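You operate a simulated robot arm through the tools that you are given. There is no shell and no other tool.

You run a simulated two-armed robot. Do the job below in one go: nothing can be reset, and whatever is moved stays where it is left.

TASK
Wipe up the spill on the top of the blanket chest with the green cloth and put it back.

Only the result counts: the job must be done as asked and must still hold three seconds after the hand-in. Knocking over, shifting, dropping, spilling or breaking anything else fails it. Flat cloth is picked up by pressing the open fingertips on it (5 to 10 N) and closing them slowly along it; thin cloth reads only 2 to 8 mm in the jaws.

THE ROBOT
Two 7-joint arms with two-finger parallel grippers on one trunk, on a base that moves. Base frame: it is fixed to the floor where the robot stands at the start and does not move with it; the origin is under the middle of the robot, x ahead of it, y to its left, z up. Lengths are in m, angles in rad, forces in N, time in s.
The left shoulder is at the start at [0.082, 0.101, 0.907], the right one opposite. With the tool pointing down near the work surface each hand reaches from about 0.1 to 0.54 m from the robot's upright axis, wherever it stands, measured 20 degrees to its own side. Places, roughly: green cloth [1.75, 3.25, 0.5]. Payload 2.4 kg a hand.
The TCP of each hand is the grasp point between the finger pads, 0.024 m short of the fingertips. In the tool frame z runs along the fingers and y along their closing line. The gripper opens to 0.068 m. The fingers are 0.017 m wide and 0.01 m thick; the gripper's body (0.04 by 0.07 m) begins 0.041 m behind the TCP.
Orientation is that of the tool frame in the base frame, as a unit quaternion [w, x, y, z]. With the fingers straight down and closing along the base's y, the tool's x points along the base's -x, its y along +y and its z along -z.

THE INTERFACE
- The arms move only by the tool play_rows. It takes "left_plan", "right_plan" or both (then of equal length, played together; a hand with none holds still); each is text: rows parted by semicolons, each of 6 numbers parted by spaces: the shift along the tool's x, y, z in units of 50 mm (1.0 is 50 mm), then the turn, a rotation vector about the tool's x, y, z in units of 8 degrees (1.0 is 8 degrees). In form: x y z wx wy wz; .... A call has 1 to 20 rows; each row shifts and turns the commanded pose from where the row before left it, along the tool's axes as they then stand. "left_jaw" and "right_jaw" are, for a hand that has rows, the gripper command, from -1 (shut) to 1 (fully open), values between in proportion, set as the call begins (left out, the last holds). A call with a number of a shift or a turn outside -1 to 1 is refused whole. Each row takes 0.2 s and may step no farther than 0.05 m and 0.15 rad from the row before; otherwise, or with a gripper value out of range, the whole call is refused. Where a pose cannot be reached the arm comes as near as it can. A force on the tool above 40 N (or 10 N above the force at the start of the call, whichever is more), or a blocked arm, ends the call early, and 0.2 s more pass. The fingers move at their own pace (about 0.072 m/s each) and stop on an object; they squeeze with about 24 N. The grip force told is the motor's: it shows also when the fingers shut on nothing. Time passes only in rows, and 0.2 s behind the last, so rows that do not move let the fingers close. The reply holds the time, the measured pose of the TCP, the force on the tool along the base axes, the opening and the grip force, in the units named above and with some noise, with the torque about the TCP (base axes, N m) and any sound that the robot's microphone picked up.
- Cameras (640 x 400 px; columns grow to the right, rows downward): "scene" is now at [0.1777, -0.0161, 1.0585]; the picture's right is [-0.19, -0.98, 0.00], its down [-0.64, 0.12, -0.76] and it looks along [0.74, -0.14, -0.65] (base axes); focal length 235 px, centre (320, 200). "left" rides on the left gripper at [0.084, -0.011, -0.075] in its tool frame; the picture's right is [0.13, 0.99, 0.00], its down [-0.60, 0.08, -0.79] and it looks along [-0.79, 0.10, 0.61] (tool axes); focal length 251 px, centre (320, 200). "right" rides on the right gripper at [0.084, 0.011, -0.075] in its tool frame; the picture's right is [-0.13, 0.99, 0.00], its down [-0.60, -0.08, -0.79] and it looks along [-0.79, -0.10, 0.61] (tool axes); focal length 251 px, centre (320, 200). There is no depth. A picture from a camera that has moved, and an enlarged one, comes with that camera's place and axes in the base frame and with its lens.
- camera(camera): a new picture of that camera. No time passes.
- slide_trunk(by): moves the trunk up (or, below 0, down) by that many m; the arms and the scene camera ride with it, the base frame stays. It gives what a move gives, with no picture.
- base_move(legs): drives the robot by 1 to 6 legs, each [ahead, left, turn to the left] in m, m and rad, along the robot's own axes; the way and the turn of a leg run together, so that a leg with both is an arc; at most 1.5 m and 3.142 rad a leg. The arms and the cameras ride along, it lands a little off, and it stops where it bumps. It gives what a move gives.
- aim_head(pan, tilt): turns the head with the scene camera to pan (to the left, within 1.501 rad either way) and tilt (down, from -0.506 to 1.204), counted from straight ahead of the robot (the tilt from the chest, where the trunk bows). It gives what a move gives.
- zoom(camera, box): a new picture of the part [left, top, right, bottom] of that camera's present view, enlarged. No time passes.
- finish_job(): hands the job in; it is judged then, once.

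Nothing tells you exact positions but the pictures and the camera data. Unless the task says otherwise, let go and move clear before handing in.

The tools are called after "Emit:" as a command line: name --argument value ..., lists and objects as JSON in quotes. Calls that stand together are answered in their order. play_rows: Moves the arms, as the interface text tells. Its arguments: {"type":"object","properties":{"left_plan":{"type":"string"},"left_jaw":{"type":"number"},"right_plan":{"type":"string"},"right_jaw":{"type":"number"}},"required":[]} The other tools are called the same way: slide_trunk (by) moves the trunk up or down; base_move (legs) drives the base; aim_head (pan, tilt) turns the head that bears the scene camera; camera (camera) takes a picture; zoom (camera, box) takes an enlarged picture of a part of a camera's view; finish_job () hands the job in.

At the start:

```text
time_s: 0.0
left_tcp_pos: [0.4197, 0.2038, 0.7248]
left_tool_rot: [0.0, 0.0, 1.0, 0.0]
left_contact_force: [-0.4, -0.6, 0.0]
left_ft_torque: [-0.01, -0.01, 0.02]
left_finger_gap: 0.0679
left_gripper_force: 0.0
right_tcp_pos: [0.342, -0.1575, 0.7866]
right_tool_rot: [0.0, 0.001, 1.0, 0.0]
right_contact_force: [-0.4, -1.0, -0.3]
right_ft_torque: [0.03, 0.02, 0.07]
right_finger_gap: 0.0682
right_gripper_force: 0.0
trunk travel left (down, up): [-0.125, 0.724]
robot x, y, heading: [0.0006, 0.0028, -0.002]
head pan, tilt (commanded): [-0.187, 0.71]
```

scene: 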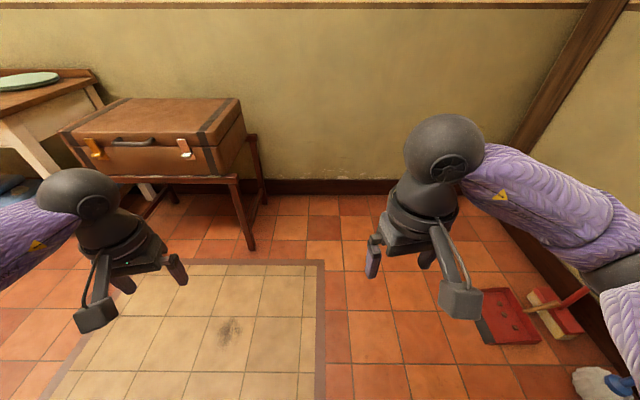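
right: 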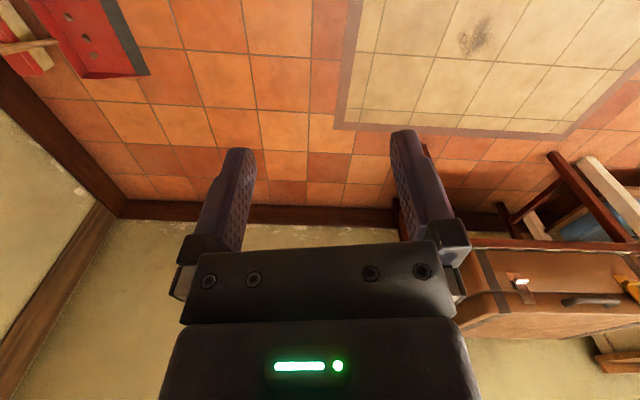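
left: 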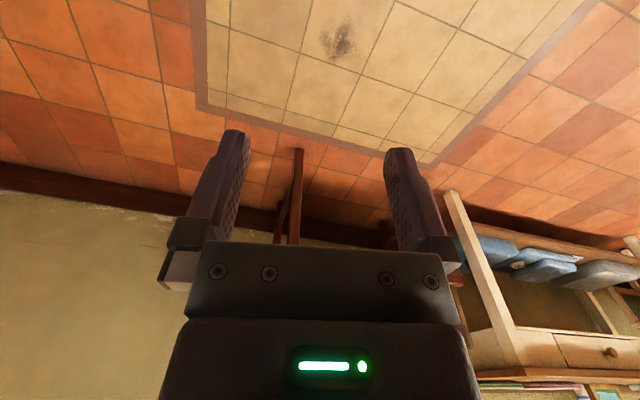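

I see a suitcase on a stand ahead, a table to the left, and no cloth yet. I will look around to the left, where the green cloth should be (about [1.75, 3.25, 0.5]).

Emit:
aim_head --pan 1.0 --tilt 0.3

Emit:
camera --camera "scene"

```text
time_s: 1.4
left_tcp_pos: [0.4205, 0.2042, 0.7253]
left_tool_rot: [0.0, 0.001, 1.0, 0.001]
left_contact_force: [0.2, -0.3, -0.2]
left_ft_torque: [0.03, 0.04, 0.0]
left_finger_gap: 0.0681
left_gripper_force: 0.0
right_tcp_pos: [0.3406, -0.1588, 0.7871]
right_tool_rot: [-0.001, 0.0, 1.0, 0.0]
right_contact_force: [0.2, -0.2, 0.3]
right_ft_torque: [0.0, -0.01, 0.0]
right_finger_gap: 0.0681
right_gripper_force: 0.1
trunk travel left (down, up): [-0.125, 0.724]
robot x, y, heading: [-0.003, -0.0009, -0.003]
head pan, tilt (commanded): [1.0, 0.3]
```

```text
taken
camera scene: at [0.1451, 0.0782, 1.0955], right [0.84, -0.54, 0.0], down [-0.16, -0.25, -0.96], along [0.52, 0.8, -0.3], focal length 235 px, centre (320, 200)
```

scene: 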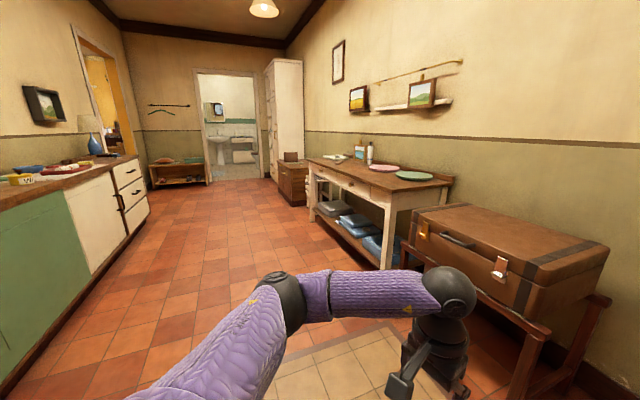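

There is a long room with a work table, and past it a brown chest by the tall cabinet. I'll zoom in on that area.

Emit:
zoom --camera "scene" --box '[240, 120, 400, 220]'

Emit:
zoom --camera "scene" --box '[120, 120, 280, 220]'

Emit:
zoom --camera "scene" --box '[270, 130, 330, 210]'

```text
4.00 times, centred on (320, 170) of scene
camera zoom: at [0.1451, 0.0782, 1.0955], right [0.84, -0.54, 0.0], down [-0.16, -0.25, -0.96], along [0.52, 0.8, -0.3], focal length 940 px, centre (320, 320)
```

zoom: 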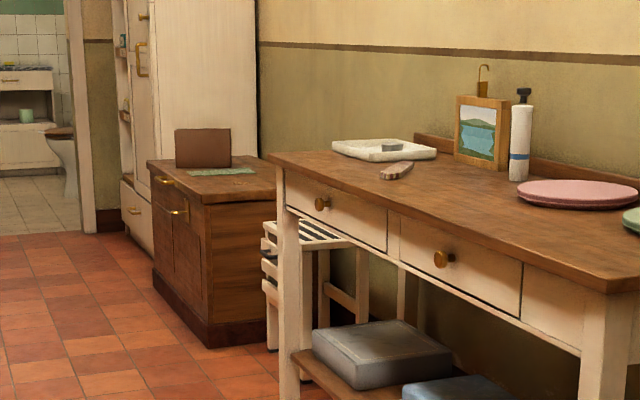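

```text
4.00 times, centred on (200, 170) of scene
camera zoom: at [0.1451, 0.0782, 1.0955], right [0.84, -0.54, 0.0], down [-0.16, -0.25, -0.96], along [0.52, 0.8, -0.3], focal length 940 px, centre (800, 320)
```

zoom: 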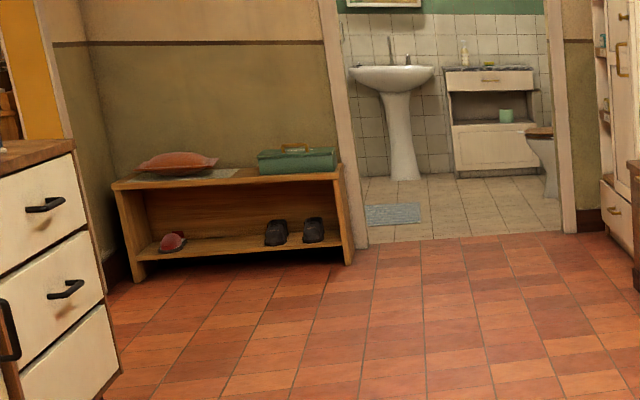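

```text
5.00 times, centred on (300, 170) of scene
camera zoom: at [0.1451, 0.0782, 1.0955], right [0.84, -0.54, 0.0], down [-0.16, -0.25, -0.96], along [0.52, 0.8, -0.3], focal length 1174 px, centre (420, 350)
```

zoom: 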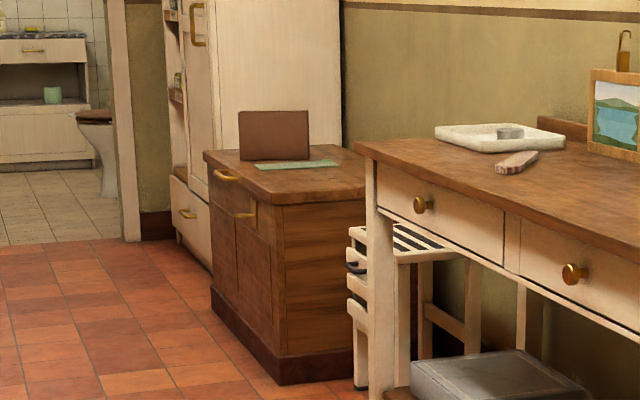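

The cloth is on the brown chest (top ~0.5 m high, front face about x≈1.55, y≈2.95–3.75), with a brown object standing on it. I'll drive left along the room, staying between the table (front x≈1.46) and the counter on the other side.

Emit:
base_move --legs '[[0.35, 1.3, 0.0]]'

Emit:
camera --camera "scene"

```text
time_s: 8.1
left_tcp_pos: [0.7839, 1.4937, 0.7263]
left_tool_rot: [0.001, 0.004, 1.0, 0.0]
left_contact_force: [0.2, -0.3, 0.5]
left_ft_torque: [-0.01, 0.04, 0.0]
left_finger_gap: 0.068
left_gripper_force: 0.0
right_tcp_pos: [0.7002, 1.1339, 0.7865]
right_tool_rot: [0.0, 0.004, 1.0, 0.001]
right_contact_force: [-0.2, -0.9, -0.8]
right_ft_torque: [0.02, 0.04, -0.02]
right_finger_gap: 0.0679
right_gripper_force: 0.0
trunk travel left (down, up): [-0.125, 0.724]
robot x, y, heading: [0.3606, 1.2931, -0.007]
head pan, tilt (commanded): [1.0, 0.3]
```

```text
taken
camera scene: at [0.5061, 1.3714, 1.0955], right [0.84, -0.55, 0.0], down [-0.16, -0.25, -0.96], along [0.52, 0.8, -0.3], focal length 235 px, centre (320, 200)
```

scene: 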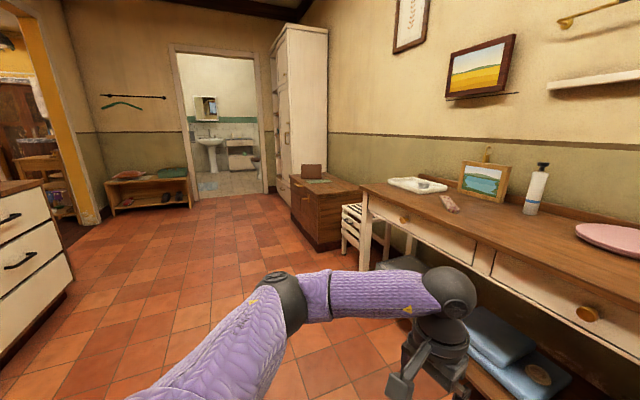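

The way is clear; the chest is ahead right. I move further left to get nearly abreast of the chest and look at its top.

Emit:
base_move --legs '[[0.1, 1.1, 0.0]]'

Emit:
aim_head --pan 0.55 --tilt 0.5

Emit:
camera --camera "scene"

```text
time_s: 13.8
left_tcp_pos: [0.8879, 2.607, 0.7249]
left_tool_rot: [0.0, 0.003, 1.0, 0.0]
left_contact_force: [-0.4, -0.5, -0.6]
left_ft_torque: [0.01, 0.0, -0.01]
left_finger_gap: 0.0678
left_gripper_force: 0.1
right_tcp_pos: [0.8078, 2.2466, 0.7864]
right_tool_rot: [-0.001, 0.002, 1.0, 0.0]
right_contact_force: [-0.5, 0.4, -0.5]
right_ft_torque: [-0.01, 0.01, -0.03]
right_finger_gap: 0.068
right_gripper_force: 0.0
trunk travel left (down, up): [-0.125, 0.724]
robot x, y, heading: [0.4709, 2.4041, -0.006]
head pan, tilt (commanded): [1.0, 0.3]
```

```text
time_s: 14.7
left_tcp_pos: [0.8888, 2.6077, 0.7253]
left_tool_rot: [-0.001, 0.002, 1.0, 0.0]
left_contact_force: [-0.4, 0.4, -0.7]
left_ft_torque: [-0.04, -0.01, 0.05]
left_finger_gap: 0.0682
left_gripper_force: 0.0
right_tcp_pos: [0.8087, 2.2443, 0.7868]
right_tool_rot: [0.0, 0.003, 1.0, 0.0]
right_contact_force: [-0.2, -0.6, -0.8]
right_ft_torque: [-0.03, 0.02, 0.03]
right_finger_gap: 0.0682
right_gripper_force: 0.1
trunk travel left (down, up): [-0.125, 0.724]
robot x, y, heading: [0.4688, 2.4034, -0.006]
head pan, tilt (commanded): [0.55, 0.499]
```

```text
taken
camera scene: at [0.6401, 2.4513, 1.0771], right [0.52, -0.85, 0.0], down [-0.41, -0.25, -0.88], along [0.75, 0.46, -0.48], focal length 235 px, centre (320, 200)
```

scene: 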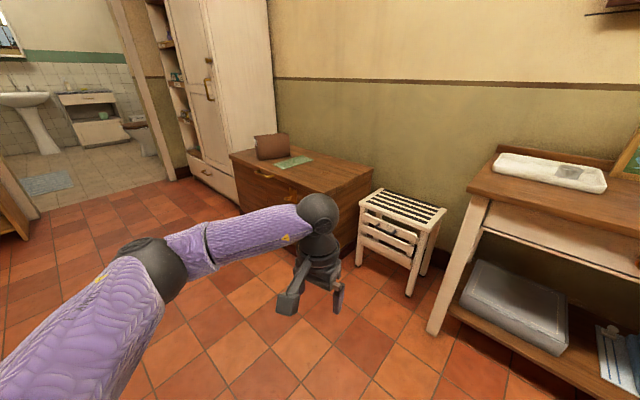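

Emit:
zoom --camera "scene" --box '[220, 120, 380, 220]'

Emit:
base_move --legs '[[0.0, 0.8, 0.0]]'

Emit:
aim_head --pan 0.0 --tilt 0.6

Emit:
camera --camera "scene"

```text
4.00 times, centred on (300, 170) of scene
camera zoom: at [0.6401, 2.4513, 1.0771], right [0.52, -0.85, 0.0], down [-0.41, -0.25, -0.88], along [0.75, 0.46, -0.48], focal length 940 px, centre (400, 320)
```

zoom: 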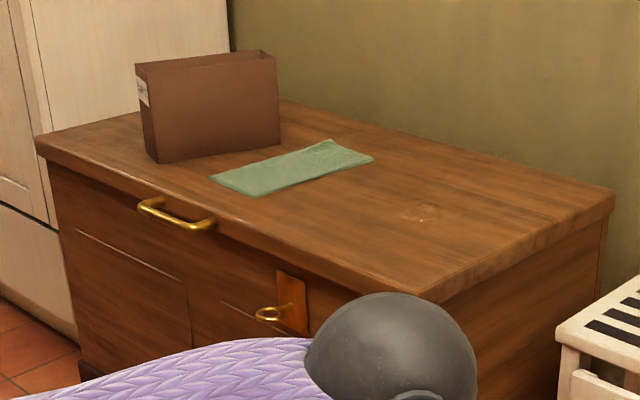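

```text
time_s: 19.0
left_tcp_pos: [0.8907, 3.4136, 0.7254]
left_tool_rot: [0.001, 0.001, 1.0, 0.0]
left_contact_force: [0.2, 0.5, 0.0]
left_ft_torque: [-0.02, 0.02, 0.0]
left_finger_gap: 0.068
left_gripper_force: 0.1
right_tcp_pos: [0.8116, 3.0517, 0.7869]
right_tool_rot: [0.0, 0.001, 1.0, 0.0]
right_contact_force: [-0.3, -0.1, 0.0]
right_ft_torque: [0.0, -0.01, -0.02]
right_finger_gap: 0.068
right_gripper_force: 0.1
trunk travel left (down, up): [-0.125, 0.724]
robot x, y, heading: [0.4727, 3.21, -0.004]
head pan, tilt (commanded): [0.55, 0.499]
```

```text
time_s: 20.0
left_tcp_pos: [0.8914, 3.414, 0.7245]
left_tool_rot: [0.0, 0.0, 1.0, 0.0]
left_contact_force: [0.4, 0.6, -0.3]
left_ft_torque: [-0.01, 0.0, -0.02]
left_finger_gap: 0.0683
left_gripper_force: 0.0
right_tcp_pos: [0.8123, 3.0525, 0.7862]
right_tool_rot: [0.0, 0.001, 1.0, 0.0]
right_contact_force: [0.0, 0.0, 0.0]
right_ft_torque: [-0.02, -0.04, 0.01]
right_finger_gap: 0.0678
right_gripper_force: 0.1
trunk travel left (down, up): [-0.125, 0.724]
robot x, y, heading: [0.4743, 3.2099, 0.003]
head pan, tilt (commanded): [0.0, 0.6]
```

```text
taken
camera scene: at [0.6536, 3.2095, 1.068], right [0.0, -1.0, 0.0], down [-0.57, 0.0, -0.82], along [0.82, 0.0, -0.57], focal length 235 px, centre (320, 200)
```

scene: 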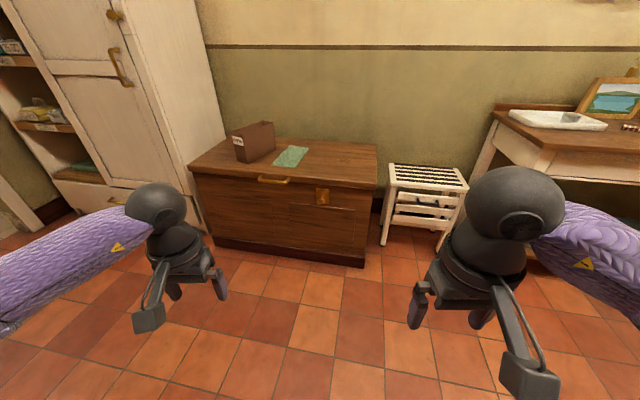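

The chest is ahead now: a brown box/file, the green cloth, and a faint wet patch to the right of it. I'll zoom in for measuring.

Emit:
zoom --camera "scene" --box '[180, 110, 400, 220]'

Emit:
zoom --camera "scene" --box '[260, 130, 380, 200]'

```text
2.91 times, centred on (290, 165) of scene
camera zoom: at [0.6536, 3.2095, 1.068], right [0.0, -1.0, 0.0], down [-0.57, 0.0, -0.82], along [0.82, 0.0, -0.57], focal length 683 px, centre (407, 302)
```

zoom: 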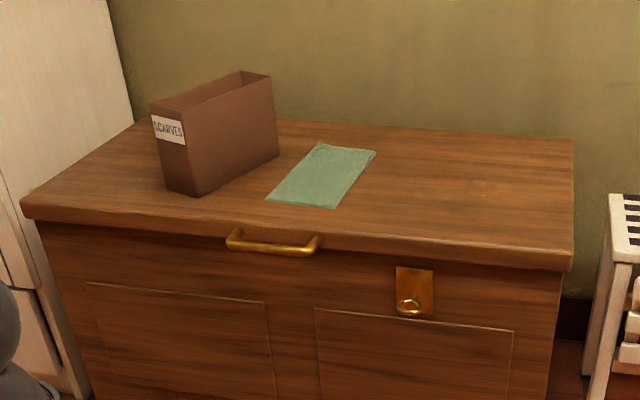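

```text
5.33 times, centred on (320, 165) of scene
camera zoom: at [0.6536, 3.2095, 1.068], right [0.0, -1.0, 0.0], down [-0.57, 0.0, -0.82], along [0.82, 0.0, -0.57], focal length 1253 px, centre (320, 387)
```

zoom: 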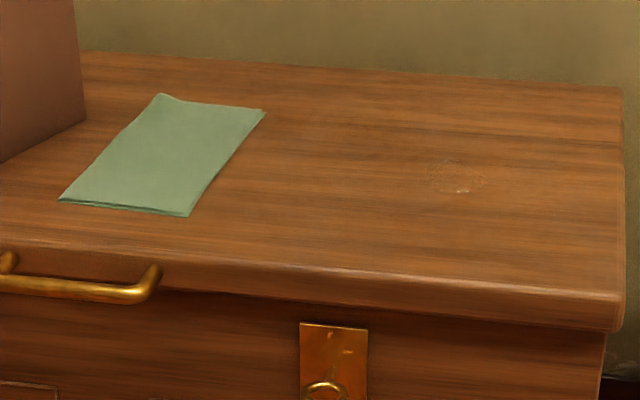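

The spill is a faint ring-like wet patch; triangulating from the two views, the chest top is at about z≈0.56, the cloth centre near [1.82, 3.36], the spill near [1.75, 3.08], and the chest is turned about −0.2 rad. I'll look down to see how far the robot's base sticks out before moving closer.

Emit:
aim_head --pan 0.0 --tilt 1.2

Emit:
camera --camera "scene"

```text
time_s: 21.0
left_tcp_pos: [0.8913, 3.4136, 0.7252]
left_tool_rot: [-0.001, 0.001, 1.0, 0.001]
left_contact_force: [-0.3, -0.4, 0.4]
left_ft_torque: [-0.03, -0.04, -0.01]
left_finger_gap: 0.0681
left_gripper_force: 0.1
right_tcp_pos: [0.8108, 3.0529, 0.7871]
right_tool_rot: [0.001, 0.0, 1.0, 0.0]
right_contact_force: [0.5, 0.8, 0.0]
right_ft_torque: [0.03, 0.0, 0.04]
right_finger_gap: 0.068
right_gripper_force: 0.1
trunk travel left (down, up): [-0.125, 0.724]
robot x, y, heading: [0.4723, 3.2118, -0.002]
head pan, tilt (commanded): [0.0, 1.201]
```

```text
taken
camera scene: at [0.6212, 3.2095, 1.0235], right [0.0, -1.0, 0.0], down [-0.93, 0.0, -0.36], along [0.36, 0.0, -0.93], focal length 235 px, centre (320, 200)
```

scene: 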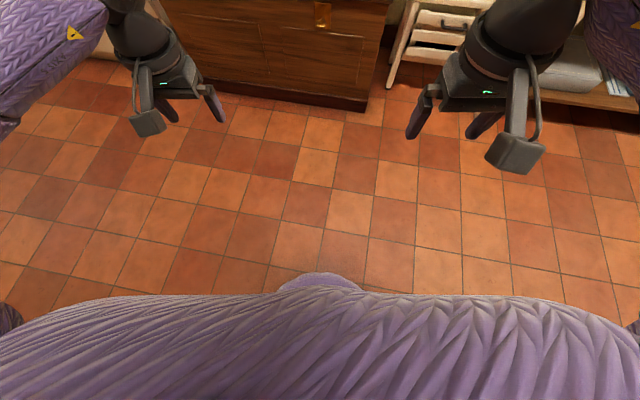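

The base reaches only about 0.2 m ahead of its axis, so I can stand close. I retract the left hand a little, turn to square up with the chest (heading ≈ −0.22), and come nearer for better measurements.

Emit:
play_rows --left_plan "1 0 0 0 0 0; 1 0 0 0 0 0; 0 0 -1 0 0 0"

Emit:
base_move --legs '[[0, 0, -0.22], [0.6, 0.26, 0]]'

Emit:
aim_head --pan 0.0 --tilt 0.8

Emit:
camera --camera "scene"

Emit:
camera --camera "left"

Emit:
camera --camera "right"

```text
time_s: 21.8
left_tcp_pos: [0.792, 3.414, 0.7753]
left_tool_rot: [-0.002, 0.001, 1.0, 0.0]
left_contact_force: [0.0, 0.3, -0.2]
left_ft_torque: [0.01, 0.02, 0.0]
left_finger_gap: 0.0679
left_gripper_force: 0.1
right_tcp_pos: [0.812, 3.0512, 0.7873]
right_tool_rot: [0.0, 0.001, 1.0, -0.001]
right_contact_force: [-0.1, -0.4, -0.6]
right_ft_torque: [0.02, 0.0, 0.0]
right_finger_gap: 0.0679
right_gripper_force: 0.1
trunk travel left (down, up): [-0.125, 0.724]
robot x, y, heading: [0.4688, 3.212, 0.0]
head pan, tilt (commanded): [0.0, 1.201]
```

```text
time_s: 26.2
left_tcp_pos: [1.4723, 3.4567, 0.7735]
left_tool_rot: [0.0, 0.113, 0.994, 0.0]
left_contact_force: [0.3, 0.9, 0.1]
left_ft_torque: [-0.01, 0.02, -0.02]
left_finger_gap: 0.0682
left_gripper_force: 0.0
right_tcp_pos: [1.412, 3.0982, 0.7875]
right_tool_rot: [0.0, 0.114, 0.994, 0.0]
right_contact_force: [0.4, 0.1, -0.6]
right_ft_torque: [0.0, 0.03, 0.01]
right_finger_gap: 0.0678
right_gripper_force: 0.1
trunk travel left (down, up): [-0.125, 0.724]
robot x, y, heading: [1.1124, 3.3265, -0.223]
head pan, tilt (commanded): [0.0, 1.201]
```

```text
time_s: 27.1
left_tcp_pos: [1.474, 3.4556, 0.7733]
left_tool_rot: [0.0, 0.114, 0.993, 0.0]
left_contact_force: [0.0, 0.6, -0.4]
left_ft_torque: [0.04, -0.01, 0.01]
left_finger_gap: 0.0682
left_gripper_force: 0.1
right_tcp_pos: [1.4124, 3.098, 0.7877]
right_tool_rot: [0.0, 0.113, 0.994, 0.0]
right_contact_force: [0.0, 0.0, 0.2]
right_ft_torque: [-0.04, -0.02, 0.01]
right_finger_gap: 0.068
right_gripper_force: 0.0
trunk travel left (down, up): [-0.125, 0.724]
robot x, y, heading: [1.1157, 3.3277, -0.229]
head pan, tilt (commanded): [0.0, 0.799]
```

```text
taken
camera scene: at [1.285, 3.2894, 1.0511], right [-0.23, -0.97, 0.0], down [-0.7, 0.16, -0.7], along [0.68, -0.16, -0.72], focal length 235 px, centre (320, 200)
```

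scene: 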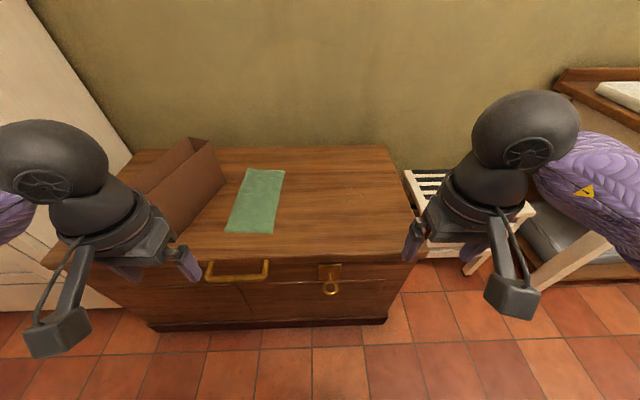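

```text
taken
camera left: at [1.3889, 3.4656, 0.8489], right [0.1, 1.0, 0.0], down [0.61, -0.06, 0.79], along [0.79, -0.08, -0.61], focal length 251 px, centre (320, 200)
```

left: 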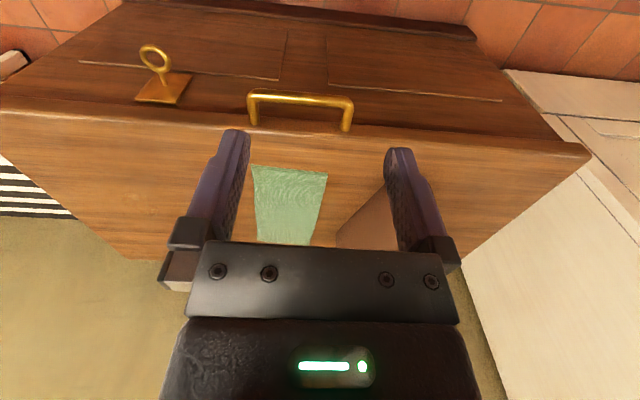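

```text
taken
camera right: at [1.3331, 3.129, 0.8622], right [0.35, 0.94, 0.0], down [0.57, -0.21, 0.79], along [0.74, -0.28, -0.61], focal length 251 px, centre (320, 200)
```

right: 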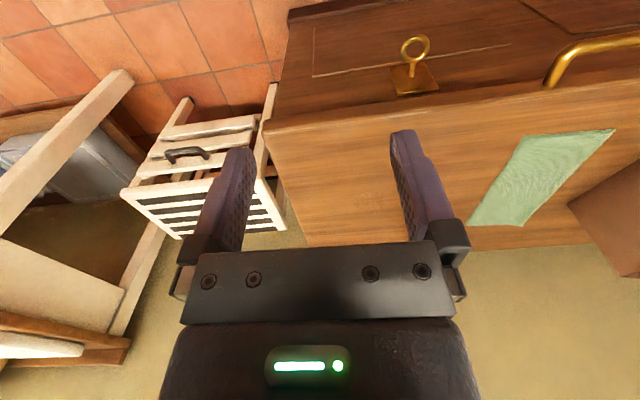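

I'm now square to the chest. I'll zoom in to measure the cloth and the spill.

Emit:
zoom --camera "scene" --box '[200, 130, 420, 270]'

Emit:
zoom --camera "scene" --box '[300, 150, 420, 225]'

Emit:
zoom --camera "scene" --box '[210, 155, 310, 245]'

```text
2.86 times, centred on (310, 200) of scene
camera zoom: at [1.285, 3.2894, 1.0511], right [-0.23, -0.97, 0.0], down [-0.7, 0.16, -0.7], along [0.68, -0.16, -0.72], focal length 671 px, centre (349, 200)
```

zoom: 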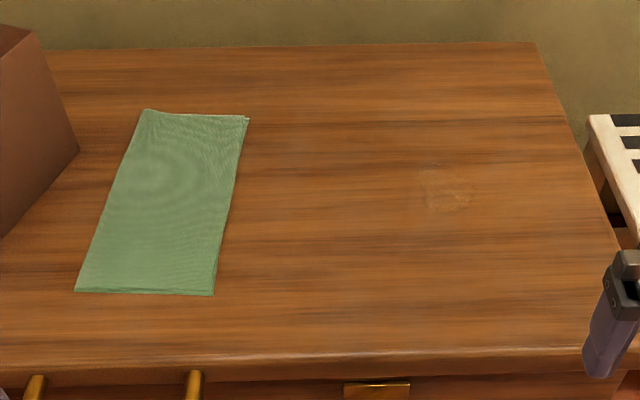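

```text
5.33 times, centred on (360, 188) of scene
camera zoom: at [1.285, 3.2894, 1.0511], right [-0.23, -0.97, 0.0], down [-0.7, 0.16, -0.7], along [0.68, -0.16, -0.72], focal length 1253 px, centre (107, 267)
```

zoom: 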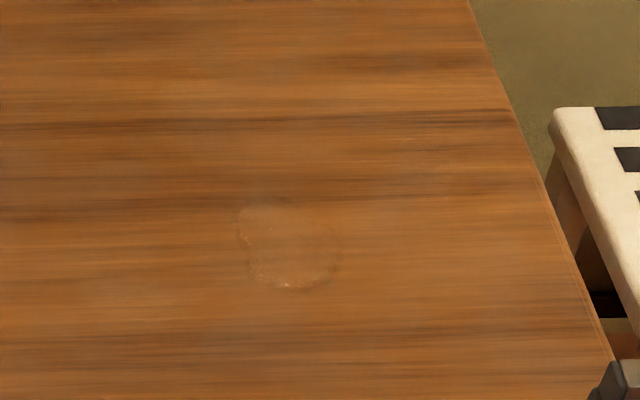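

```text
4.44 times, centred on (260, 200) of scene
camera zoom: at [1.285, 3.2894, 1.0511], right [-0.23, -0.97, 0.0], down [-0.7, 0.16, -0.7], along [0.68, -0.16, -0.72], focal length 1044 px, centre (587, 200)
```

zoom: 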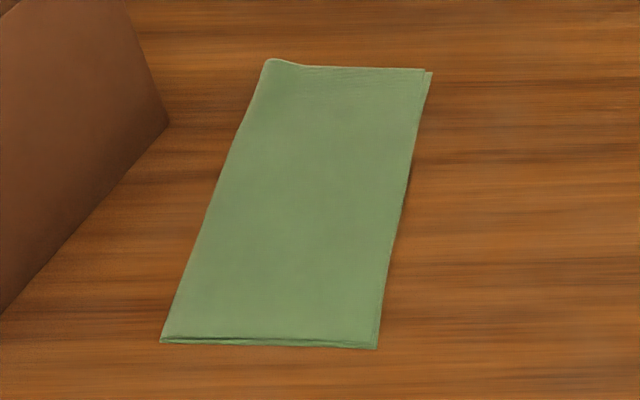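

The spill is about 6×7 cm near [1.75, 3.08], and the cloth (26×12.5 cm, folded, aligned with my heading) is centred near [1.81, 3.36]. The box is just left of the cloth, so I'll use the right hand. I park the left hand high and back, then move up to the chest.

Emit:
play_rows --left_plan "1 0 0 0 0 0; 1 0 0 0 0 0; 0 0 -1 0 0 0; 0 0 -1 0 0 0"

Emit:
base_move --legs '[[0.0, 0.137, 0.0], [0.19, 0.0, 0.0]]'

Emit:
camera --camera "scene"

Emit:
camera --camera "right"

```text
time_s: 28.1
left_tcp_pos: [1.4187, 3.4805, 0.8835]
left_tool_rot: [-0.003, 0.113, 0.994, 0.0]
left_contact_force: [-0.5, -0.4, 0.7]
left_ft_torque: [0.02, -0.04, 0.01]
left_finger_gap: 0.068
left_gripper_force: 0.0
left hand out of reach, approached as far as the arm can: row 2
right_tcp_pos: [1.4117, 3.099, 0.7893]
right_tool_rot: [0.001, 0.113, 0.994, 0.0]
right_contact_force: [0.1, -0.7, 0.8]
right_ft_torque: [-0.02, 0.01, 0.01]
right_finger_gap: 0.0679
right_gripper_force: 0.2
trunk travel left (down, up): [-0.125, 0.724]
robot x, y, heading: [1.1138, 3.3296, -0.228]
head pan, tilt (commanded): [0.0, 0.799]
```

```text
time_s: 30.6
left_tcp_pos: [1.6358, 3.5736, 0.8843]
left_tool_rot: [-0.001, 0.114, 0.994, 0.001]
left_contact_force: [-0.3, 0.0, -0.6]
left_ft_torque: [0.0, 0.02, -0.01]
left_finger_gap: 0.0677
left_gripper_force: 0.0
right_tcp_pos: [1.6274, 3.1902, 0.7874]
right_tool_rot: [0.0, 0.114, 0.993, 0.0]
right_contact_force: [0.9, 0.3, -0.4]
right_ft_torque: [0.0, 0.0, 0.0]
right_finger_gap: 0.0682
right_gripper_force: 0.3
trunk travel left (down, up): [-0.125, 0.724]
robot x, y, heading: [1.3306, 3.4226, -0.231]
head pan, tilt (commanded): [0.0, 0.799]
```

```text
taken
camera scene: at [1.5003, 3.381, 1.0512], right [-0.23, -0.97, 0.0], down [-0.7, 0.16, -0.7], along [0.68, -0.16, -0.72], focal length 235 px, centre (320, 200)
```

scene: 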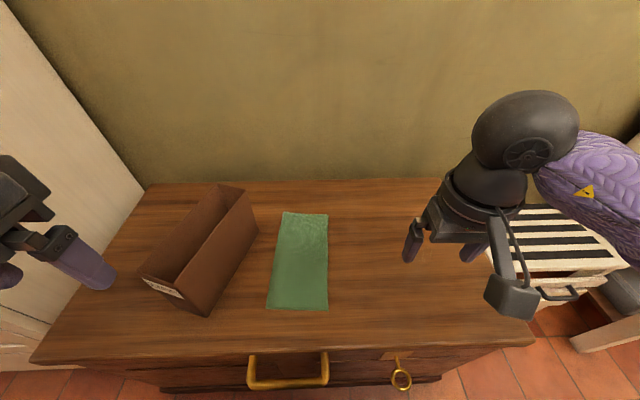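

```text
taken
camera right: at [1.5482, 3.2205, 0.8623], right [0.35, 0.94, 0.0], down [0.57, -0.21, 0.79], along [0.74, -0.28, -0.61], focal length 251 px, centre (320, 200)
```

right: 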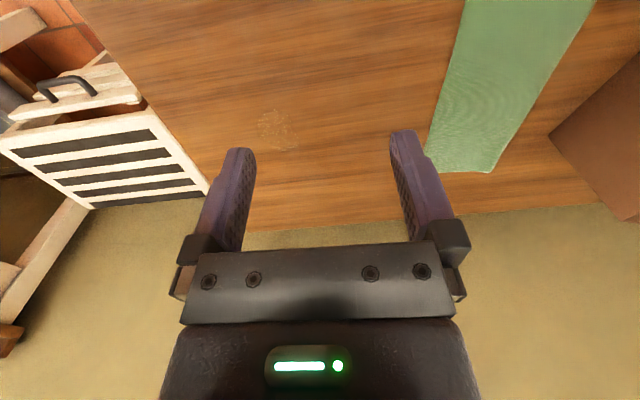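

All in place: cloth centre near [1.804, 3.355], spill near [1.744, 3.081], chest top z≈0.56. I move the open right hand above the cloth's middle.

Emit:
play_rows --right_plan "0 1 0 0 0 0; 0 1 0 0 0 0; 0 1 0 0 0 0; 0 1 0 0 0 0; -0.9 0 0 0 0 0; -0.9 0 0 0 0 0; -0.9 0 0 0 0 0; 0 0 1 0 0 0; 0 0 1 0 0 0; 0 0 0 0 0 0" --right_jaw 1

Emit:
camera --camera "right"

Emit:
camera --camera "scene"

```text
time_s: 32.8
left_tcp_pos: [1.635, 3.5737, 0.8842]
left_tool_rot: [0.0, 0.114, 0.993, 0.0]
left_contact_force: [0.1, -0.3, 1.3]
left_ft_torque: [-0.03, 0.05, 0.01]
left_finger_gap: 0.0681
left_gripper_force: 0.0
right_tcp_pos: [1.8039, 3.3551, 0.6854]
right_tool_rot: [0.0, 0.114, 0.994, 0.0]
right_contact_force: [-0.3, -0.4, 0.3]
right_ft_torque: [-0.03, 0.03, 0.0]
right_finger_gap: 0.068
right_gripper_force: 0.1
trunk travel left (down, up): [-0.125, 0.724]
robot x, y, heading: [1.3282, 3.4211, -0.23]
head pan, tilt (commanded): [0.0, 0.799]
```

```text
taken
camera right: at [1.7248, 3.3849, 0.7612], right [0.35, 0.94, 0.0], down [0.57, -0.21, 0.79], along [0.74, -0.28, -0.61], focal length 251 px, centre (320, 200)
```

right: 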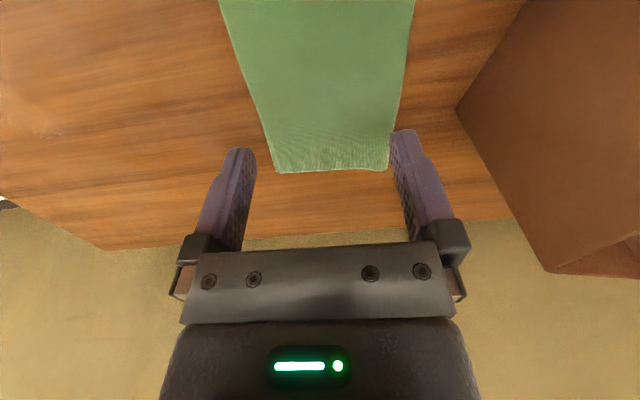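

```text
taken
camera scene: at [1.5005, 3.3811, 1.0512], right [-0.23, -0.97, 0.0], down [-0.7, 0.16, -0.7], along [0.68, -0.16, -0.72], focal length 235 px, centre (320, 200)
```

scene: 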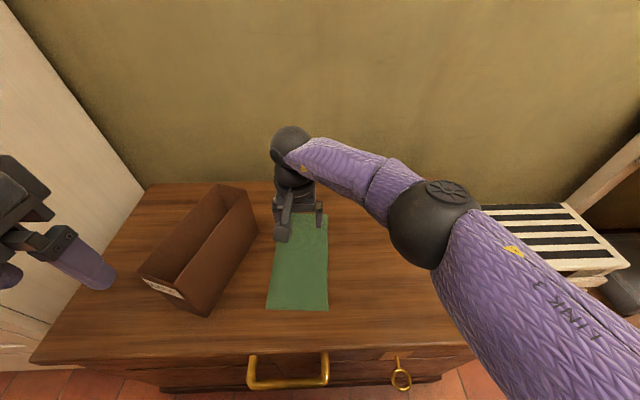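

The landing point is centred on the cloth's width. I'll lower the hand to just above it, then press down in small steps.

Emit:
play_rows --right_plan "0 0 0.8 0 0 0; 0 0 0.8 0 0 0; 0 0 0 0 0 0"

Emit:
play_rows --right_plan "0 0 0.1 0 0 0; 0 0 0.1 0 0 0; 0 0 0 0 0 0"

Emit:
camera --camera "right"

```text
time_s: 33.6
left_tcp_pos: [1.6355, 3.573, 0.8852]
left_tool_rot: [0.0, 0.113, 0.994, 0.0]
left_contact_force: [0.2, -0.2, 0.2]
left_ft_torque: [-0.01, -0.03, -0.01]
left_finger_gap: 0.0681
left_gripper_force: 0.1
right_tcp_pos: [1.8016, 3.3547, 0.6073]
right_tool_rot: [0.0, 0.114, 0.994, 0.0]
right_contact_force: [0.2, 0.0, 0.7]
right_ft_torque: [0.03, 0.02, 0.02]
right_finger_gap: 0.0682
right_gripper_force: 0.2
trunk travel left (down, up): [-0.125, 0.724]
robot x, y, heading: [1.3295, 3.4207, -0.23]
head pan, tilt (commanded): [0.0, 0.799]
```

```text
time_s: 34.4
left_tcp_pos: [1.6354, 3.5734, 0.8837]
left_tool_rot: [0.0, 0.114, 0.993, 0.0]
left_contact_force: [-0.9, -0.3, 0.0]
left_ft_torque: [-0.01, 0.0, -0.01]
left_finger_gap: 0.0679
left_gripper_force: 0.0
right_tcp_pos: [1.7998, 3.3546, 0.5974]
right_tool_rot: [0.001, 0.114, 0.993, 0.0]
right_contact_force: [-0.3, -0.6, -0.7]
right_ft_torque: [0.02, -0.02, 0.0]
right_finger_gap: 0.0681
right_gripper_force: 0.1
right hand out of reach, approached as far as the arm can: row 1
trunk travel left (down, up): [-0.125, 0.724]
robot x, y, heading: [1.3278, 3.423, -0.225]
head pan, tilt (commanded): [0.0, 0.799]
```

```text
taken
camera right: at [1.7201, 3.3834, 0.673], right [0.35, 0.94, 0.0], down [0.57, -0.21, 0.79], along [0.74, -0.28, -0.61], focal length 251 px, centre (320, 200)
```

right: 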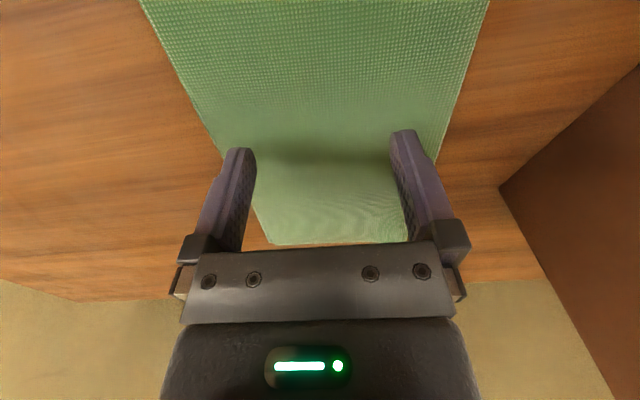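

The arm is near its reach limit here. I'll raise both hands, then lower the trunk by 0.1 m to gain reach.

Emit:
play_rows --right_plan "0 0 -1 0 0 0; 0 0 -1 0 0 0; 0 0 -0.4 0 0 0; 0 0 0 0 0 0" --left_plan "0 0 -1 0 0 0; 0 0 -1 0 0 0; 0 0 0 0 0 0; 0 0 0 0 0 0"

Emit:
slide_trunk --by -0.1

Emit:
camera --camera "scene"

Emit:
camera --camera "right"

```text
time_s: 35.4
left_tcp_pos: [1.6376, 3.5618, 0.9763]
left_tool_rot: [0.001, 0.114, 0.994, -0.001]
left_contact_force: [-0.5, -0.3, -0.2]
left_ft_torque: [0.04, -0.01, 0.0]
left_finger_gap: 0.0683
left_gripper_force: 0.1
left hand out of reach, approached as far as the arm can: row 2
right_tcp_pos: [1.8006, 3.3522, 0.7176]
right_tool_rot: [-0.001, 0.114, 0.993, 0.0]
right_contact_force: [-0.6, 0.3, 0.0]
right_ft_torque: [0.02, -0.02, -0.03]
right_finger_gap: 0.0681
right_gripper_force: 0.0
trunk travel left (down, up): [-0.125, 0.724]
robot x, y, heading: [1.3299, 3.4212, -0.231]
head pan, tilt (commanded): [0.0, 0.799]
```

```text
time_s: 36.7
left_tcp_pos: [1.668, 3.5562, 0.8533]
left_tool_rot: [-0.053, 0.114, 0.992, 0.005]
left_contact_force: [-0.5, -0.8, 0.4]
left_ft_torque: [-0.01, -0.04, -0.01]
left_finger_gap: 0.0681
left_gripper_force: 0.1
right_tcp_pos: [1.7996, 3.3548, 0.6175]
right_tool_rot: [0.001, 0.114, 0.993, 0.0]
right_contact_force: [0.3, -0.2, 0.7]
right_ft_torque: [-0.04, -0.04, -0.02]
right_finger_gap: 0.0677
right_gripper_force: 0.0
trunk travel left (down, up): [-0.025, 0.824]
robot x, y, heading: [1.3294, 3.418, -0.233]
head pan, tilt (commanded): [0.0, 0.799]
```

```text
taken
camera scene: at [1.5344, 3.3731, 0.9471], right [-0.23, -0.97, 0.0], down [-0.7, 0.16, -0.7], along [0.68, -0.16, -0.72], focal length 235 px, centre (320, 200)
```

scene: 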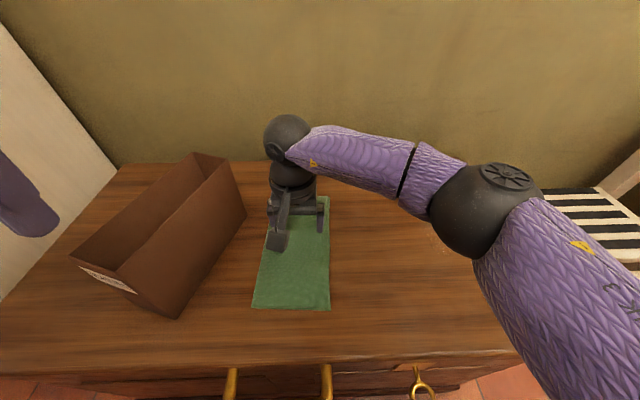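

```text
taken
camera right: at [1.7215, 3.3833, 0.6928], right [0.35, 0.94, 0.0], down [0.57, -0.21, 0.79], along [0.74, -0.28, -0.61], focal length 251 px, centre (320, 200)
```

right: 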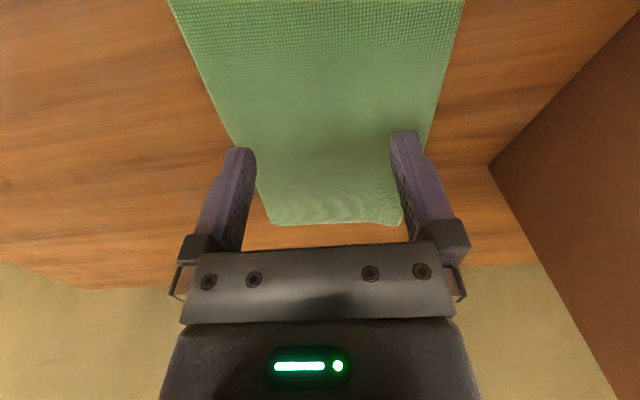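

The trunk lowering also brought the shoulders slightly forward. Now I lower the open fingers onto the cloth in small steps, watching the force.

Emit:
play_rows --right_plan "0 0 0.2 0 0 0; 0 0 0.2 0 0 0; 0 0 0 0 0 0"

Emit:
play_rows --right_plan "0 0 0.08 0 0 0; 0 0 0 0 0 0"

Emit:
play_rows --right_plan "0 0 0.08 0 0 0; 0 0 0 0 0 0"

```text
time_s: 37.5
left_tcp_pos: [1.6683, 3.5564, 0.8513]
left_tool_rot: [-0.053, 0.114, 0.992, 0.005]
left_contact_force: [-0.4, -0.2, -0.5]
left_ft_torque: [-0.01, 0.02, -0.02]
left_finger_gap: 0.068
left_gripper_force: 0.1
right_tcp_pos: [1.7991, 3.3529, 0.5963]
right_tool_rot: [0.001, 0.114, 0.994, 0.0]
right_contact_force: [0.4, -0.3, 0.5]
right_ft_torque: [0.01, -0.05, -0.02]
right_finger_gap: 0.0679
right_gripper_force: 0.1
trunk travel left (down, up): [-0.025, 0.824]
robot x, y, heading: [1.3273, 3.4211, -0.232]
head pan, tilt (commanded): [0.0, 0.799]
```

```text
time_s: 38.1
left_tcp_pos: [1.6681, 3.5562, 0.8522]
left_tool_rot: [-0.054, 0.114, 0.992, 0.005]
left_contact_force: [-0.1, 0.3, -0.5]
left_ft_torque: [-0.02, 0.02, 0.0]
left_finger_gap: 0.0681
left_gripper_force: 0.0
right_tcp_pos: [1.8, 3.3533, 0.5924]
right_tool_rot: [0.0, 0.115, 0.993, 0.001]
right_contact_force: [0.4, 0.4, 0.8]
right_ft_torque: [0.0, 0.02, -0.01]
right_finger_gap: 0.0678
right_gripper_force: 0.0
trunk travel left (down, up): [-0.025, 0.824]
robot x, y, heading: [1.3296, 3.4235, -0.229]
head pan, tilt (commanded): [0.0, 0.799]
```

```text
time_s: 38.7
left_tcp_pos: [1.6682, 3.5544, 0.8534]
left_tool_rot: [-0.054, 0.114, 0.992, 0.006]
left_contact_force: [0.0, -0.2, 0.6]
left_ft_torque: [-0.03, -0.01, 0.03]
left_finger_gap: 0.068
left_gripper_force: 0.0
right_tcp_pos: [1.7996, 3.3527, 0.5896]
right_tool_rot: [0.0, 0.113, 0.994, 0.0]
right_contact_force: [-1.0, 0.7, -0.4]
right_ft_torque: [-0.01, -0.01, 0.03]
right_finger_gap: 0.0682
right_gripper_force: 0.0
trunk travel left (down, up): [-0.025, 0.824]
robot x, y, heading: [1.3298, 3.4233, -0.23]
head pan, tilt (commanded): [0.0, 0.799]
```

No contact yet at TCP z 0.589; I go on down in 2–3 mm steps.

Emit:
play_rows --right_plan "0 0 0.06 0 0 0; 0 0 0 0 0 0"

Emit:
play_rows --right_plan "0 0 0.06 0 0 0; 0 0 0 0 0 0"

Emit:
play_rows --right_plan "0 0 0.06 0 0 0; 0 0 0 0 0 0"

```text
time_s: 39.3
left_tcp_pos: [1.6685, 3.5559, 0.8533]
left_tool_rot: [-0.053, 0.114, 0.992, 0.005]
left_contact_force: [0.0, -0.2, 0.5]
left_ft_torque: [-0.01, 0.01, -0.02]
left_finger_gap: 0.0679
left_gripper_force: 0.0
right_tcp_pos: [1.8005, 3.3539, 0.5867]
right_tool_rot: [0.0, 0.114, 0.993, 0.0]
right_contact_force: [-0.7, 0.3, 1.7]
right_ft_torque: [-0.07, 0.01, -0.02]
right_finger_gap: 0.068
right_gripper_force: 0.0
trunk travel left (down, up): [-0.025, 0.824]
robot x, y, heading: [1.3282, 3.4238, -0.229]
head pan, tilt (commanded): [0.0, 0.799]
```

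```text
time_s: 39.9
left_tcp_pos: [1.6659, 3.5564, 0.8537]
left_tool_rot: [-0.052, 0.114, 0.992, 0.006]
left_contact_force: [0.4, -0.4, -0.1]
left_ft_torque: [0.03, 0.0, -0.03]
left_finger_gap: 0.0682
left_gripper_force: 0.1
right_tcp_pos: [1.7996, 3.3529, 0.5859]
right_tool_rot: [0.002, 0.114, 0.994, 0.001]
right_contact_force: [2.6, -2.5, 33.6]
right_ft_torque: [-0.88, 0.08, 0.09]
right_finger_gap: 0.068
right_gripper_force: 0.1
trunk travel left (down, up): [-0.025, 0.824]
robot x, y, heading: [1.3317, 3.4202, -0.226]
head pan, tilt (commanded): [0.0, 0.799]
```

```text
time_s: 40.2
left_tcp_pos: [1.667, 3.5557, 0.8539]
left_tool_rot: [-0.052, 0.114, 0.992, 0.005]
left_contact_force: [-0.3, 0.3, -0.3]
left_ft_torque: [-0.05, -0.03, 0.03]
left_finger_gap: 0.0678
left_gripper_force: 0.1
right_tcp_pos: [1.8006, 3.3536, 0.5852]
right_tool_rot: [0.005, 0.114, 0.993, 0.002]
right_contact_force: [-4.4, -1.4, 26.5]
right_ft_torque: [-0.91, 0.33, -0.14]
right_finger_gap: 0.0679
right_gripper_force: 0.1
trunk travel left (down, up): [-0.025, 0.824]
robot x, y, heading: [1.3253, 3.4233, -0.227]
head pan, tilt (commanded): [0.0, 0.799]
stopped in row 1 (right hand): the force on the tool passed its limit at 48 N (the readings are from after the stop); the commanded pose is now the measured one
```

Contact was found at TCP z≈0.586, and it's stiff. I back off about 1.5 mm to bring the press down to 5–10 N.

Emit:
play_rows --right_plan "0 0 -0.025 0 0 0; 0 0 0 0 0 0"

```text
time_s: 40.8
left_tcp_pos: [1.6667, 3.555, 0.8521]
left_tool_rot: [-0.051, 0.114, 0.992, 0.005]
left_contact_force: [-0.6, 0.2, 0.9]
left_ft_torque: [-0.02, 0.0, 0.02]
left_finger_gap: 0.0677
left_gripper_force: 0.0
right_tcp_pos: [1.8007, 3.3534, 0.5866]
right_tool_rot: [0.004, 0.114, 0.993, 0.0]
right_contact_force: [-2.5, -1.4, 25.0]
right_ft_torque: [-0.86, 0.19, -0.04]
right_finger_gap: 0.0681
right_gripper_force: 0.0
trunk travel left (down, up): [-0.025, 0.824]
robot x, y, heading: [1.3312, 3.4236, -0.227]
head pan, tilt (commanded): [0.0, 0.799]
```

The right fingertip is carrying all of the load. I ease up a bit more and roll the tool slightly so that both tips press evenly.

Emit:
play_rows --right_plan "0 0 -0.03 0.08 0 0; 0 0 0 0 0 0"

```text
time_s: 41.4
left_tcp_pos: [1.6682, 3.555, 0.8531]
left_tool_rot: [-0.053, 0.114, 0.992, 0.005]
left_contact_force: [-0.2, -0.7, 0.1]
left_ft_torque: [-0.03, 0.01, -0.03]
left_finger_gap: 0.0679
left_gripper_force: 0.0
right_tcp_pos: [1.8008, 3.3527, 0.586]
right_tool_rot: [0.001, 0.114, 0.993, -0.004]
right_contact_force: [-1.1, 0.1, 10.5]
right_ft_torque: [0.36, -0.06, 0.08]
right_finger_gap: 0.068
right_gripper_force: 0.0
trunk travel left (down, up): [-0.025, 0.824]
robot x, y, heading: [1.3251, 3.4219, -0.233]
head pan, tilt (commanded): [0.0, 0.799]
```

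Emit:
play_rows --right_plan "0 0 0 -0.035 0 0; 0 0 0 0 0 0"

```text
time_s: 42.0
left_tcp_pos: [1.6685, 3.5564, 0.8525]
left_tool_rot: [-0.053, 0.114, 0.992, 0.006]
left_contact_force: [-0.5, -0.3, -0.2]
left_ft_torque: [0.0, 0.03, 0.0]
left_finger_gap: 0.0679
left_gripper_force: 0.1
right_tcp_pos: [1.8015, 3.3538, 0.5864]
right_tool_rot: [0.001, 0.114, 0.993, -0.003]
right_contact_force: [-0.7, 1.5, 6.2]
right_ft_torque: [0.09, 0.03, 0.02]
right_finger_gap: 0.0679
right_gripper_force: 0.1
trunk travel left (down, up): [-0.025, 0.824]
robot x, y, heading: [1.3282, 3.4227, -0.231]
head pan, tilt (commanded): [0.0, 0.799]
```

Now about 6 N, evenly shared. I begin closing slowly in small jaw steps, keeping the press.

Emit:
play_rows --right_plan "0 0 0 0 0 0; 0 0 0 0 0 0" --right_jaw 0.8

Emit:
play_rows --right_plan "0 0 0 0 0 0; 0 0 0 0 0 0" --right_jaw 0.6

Emit:
camera --camera "right"

```text
time_s: 42.6
left_tcp_pos: [1.6684, 3.556, 0.8528]
left_tool_rot: [-0.053, 0.114, 0.992, 0.005]
left_contact_force: [0.6, 0.4, 0.6]
left_ft_torque: [-0.04, 0.01, -0.01]
left_finger_gap: 0.0677
left_gripper_force: 0.0
right_tcp_pos: [1.8008, 3.3526, 0.5873]
right_tool_rot: [0.002, 0.114, 0.993, -0.002]
right_contact_force: [-0.2, -0.6, 3.5]
right_ft_torque: [0.03, -0.01, -0.03]
right_finger_gap: 0.0604
right_gripper_force: 0.0
trunk travel left (down, up): [-0.025, 0.824]
robot x, y, heading: [1.3283, 3.4163, -0.225]
head pan, tilt (commanded): [0.0, 0.799]
```

```text
time_s: 43.2
left_tcp_pos: [1.6692, 3.5553, 0.8534]
left_tool_rot: [-0.052, 0.114, 0.992, 0.006]
left_contact_force: [0.7, -0.6, -0.3]
left_ft_torque: [-0.01, 0.03, 0.01]
left_finger_gap: 0.0683
left_gripper_force: 0.1
right_tcp_pos: [1.8011, 3.3529, 0.5868]
right_tool_rot: [0.002, 0.114, 0.993, -0.003]
right_contact_force: [0.4, 0.2, 3.8]
right_ft_torque: [-0.02, 0.01, -0.02]
right_finger_gap: 0.0535
right_gripper_force: 0.0
trunk travel left (down, up): [-0.025, 0.824]
robot x, y, heading: [1.3324, 3.4179, -0.227]
head pan, tilt (commanded): [0.0, 0.799]
```

```text
taken
camera right: at [1.7225, 3.3837, 0.661], right [0.35, 0.94, 0.0], down [0.57, -0.21, 0.8], along [0.74, -0.28, -0.61], focal length 251 px, centre (320, 200)
```

right: 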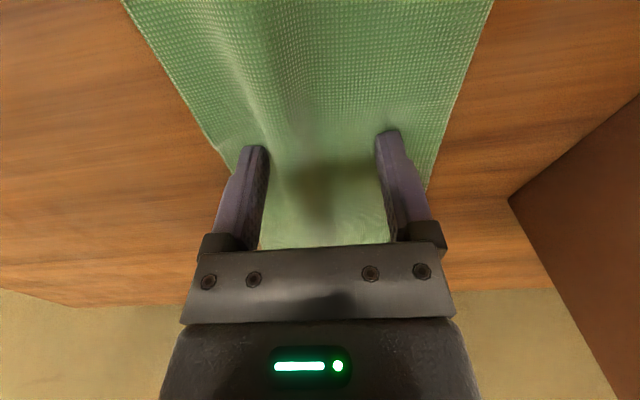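

The cloth is ruckling up between the fingers. The press has dropped to about 4 N, so I add a touch of pressure and continue to close.

Emit:
play_rows --right_plan "0 0 0.015 0 0 0; 0 0 0 0 0 0" --right_jaw 0.4

Emit:
play_rows --right_plan "0 0 0 0 0 0; 0 0 0 0 0 0" --right_jaw 0.2

Emit:
camera --camera "right"

```text
time_s: 43.8
left_tcp_pos: [1.668, 3.5552, 0.8536]
left_tool_rot: [-0.052, 0.114, 0.992, 0.006]
left_contact_force: [1.0, 0.3, 0.2]
left_ft_torque: [-0.02, 0.02, 0.03]
left_finger_gap: 0.0679
left_gripper_force: 0.1
right_tcp_pos: [1.8017, 3.3533, 0.5853]
right_tool_rot: [0.003, 0.114, 0.993, -0.002]
right_contact_force: [0.9, 0.4, 11.2]
right_ft_torque: [0.02, -0.01, 0.01]
right_finger_gap: 0.0464
right_gripper_force: 0.0
trunk travel left (down, up): [-0.025, 0.824]
robot x, y, heading: [1.3301, 3.4248, -0.228]
head pan, tilt (commanded): [0.0, 0.799]
```

```text
time_s: 44.4
left_tcp_pos: [1.6675, 3.5544, 0.8531]
left_tool_rot: [-0.053, 0.113, 0.992, 0.005]
left_contact_force: [0.0, -0.1, -0.2]
left_ft_torque: [0.01, 0.02, 0.02]
left_finger_gap: 0.0681
left_gripper_force: 0.0
right_tcp_pos: [1.8018, 3.3529, 0.5855]
right_tool_rot: [0.002, 0.114, 0.993, -0.003]
right_contact_force: [1.1, 0.0, 14.1]
right_ft_torque: [0.0, 0.02, 0.01]
right_finger_gap: 0.0383
right_gripper_force: 0.0
trunk travel left (down, up): [-0.025, 0.824]
robot x, y, heading: [1.3275, 3.4204, -0.232]
head pan, tilt (commanded): [0.0, 0.799]
```

```text
taken
camera right: at [1.7223, 3.3839, 0.6606], right [0.35, 0.94, 0.0], down [0.57, -0.21, 0.8], along [0.75, -0.28, -0.6], focal length 251 px, centre (320, 200)
```

right: 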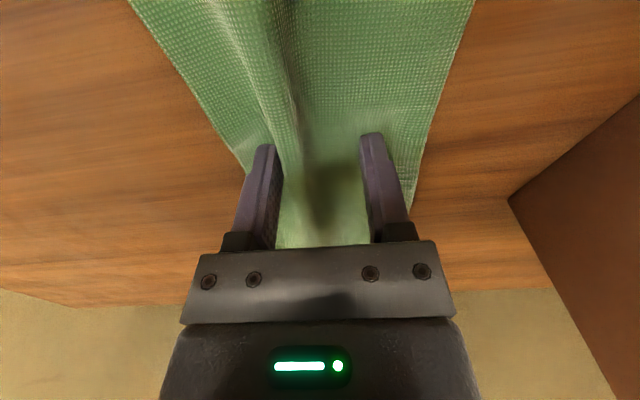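

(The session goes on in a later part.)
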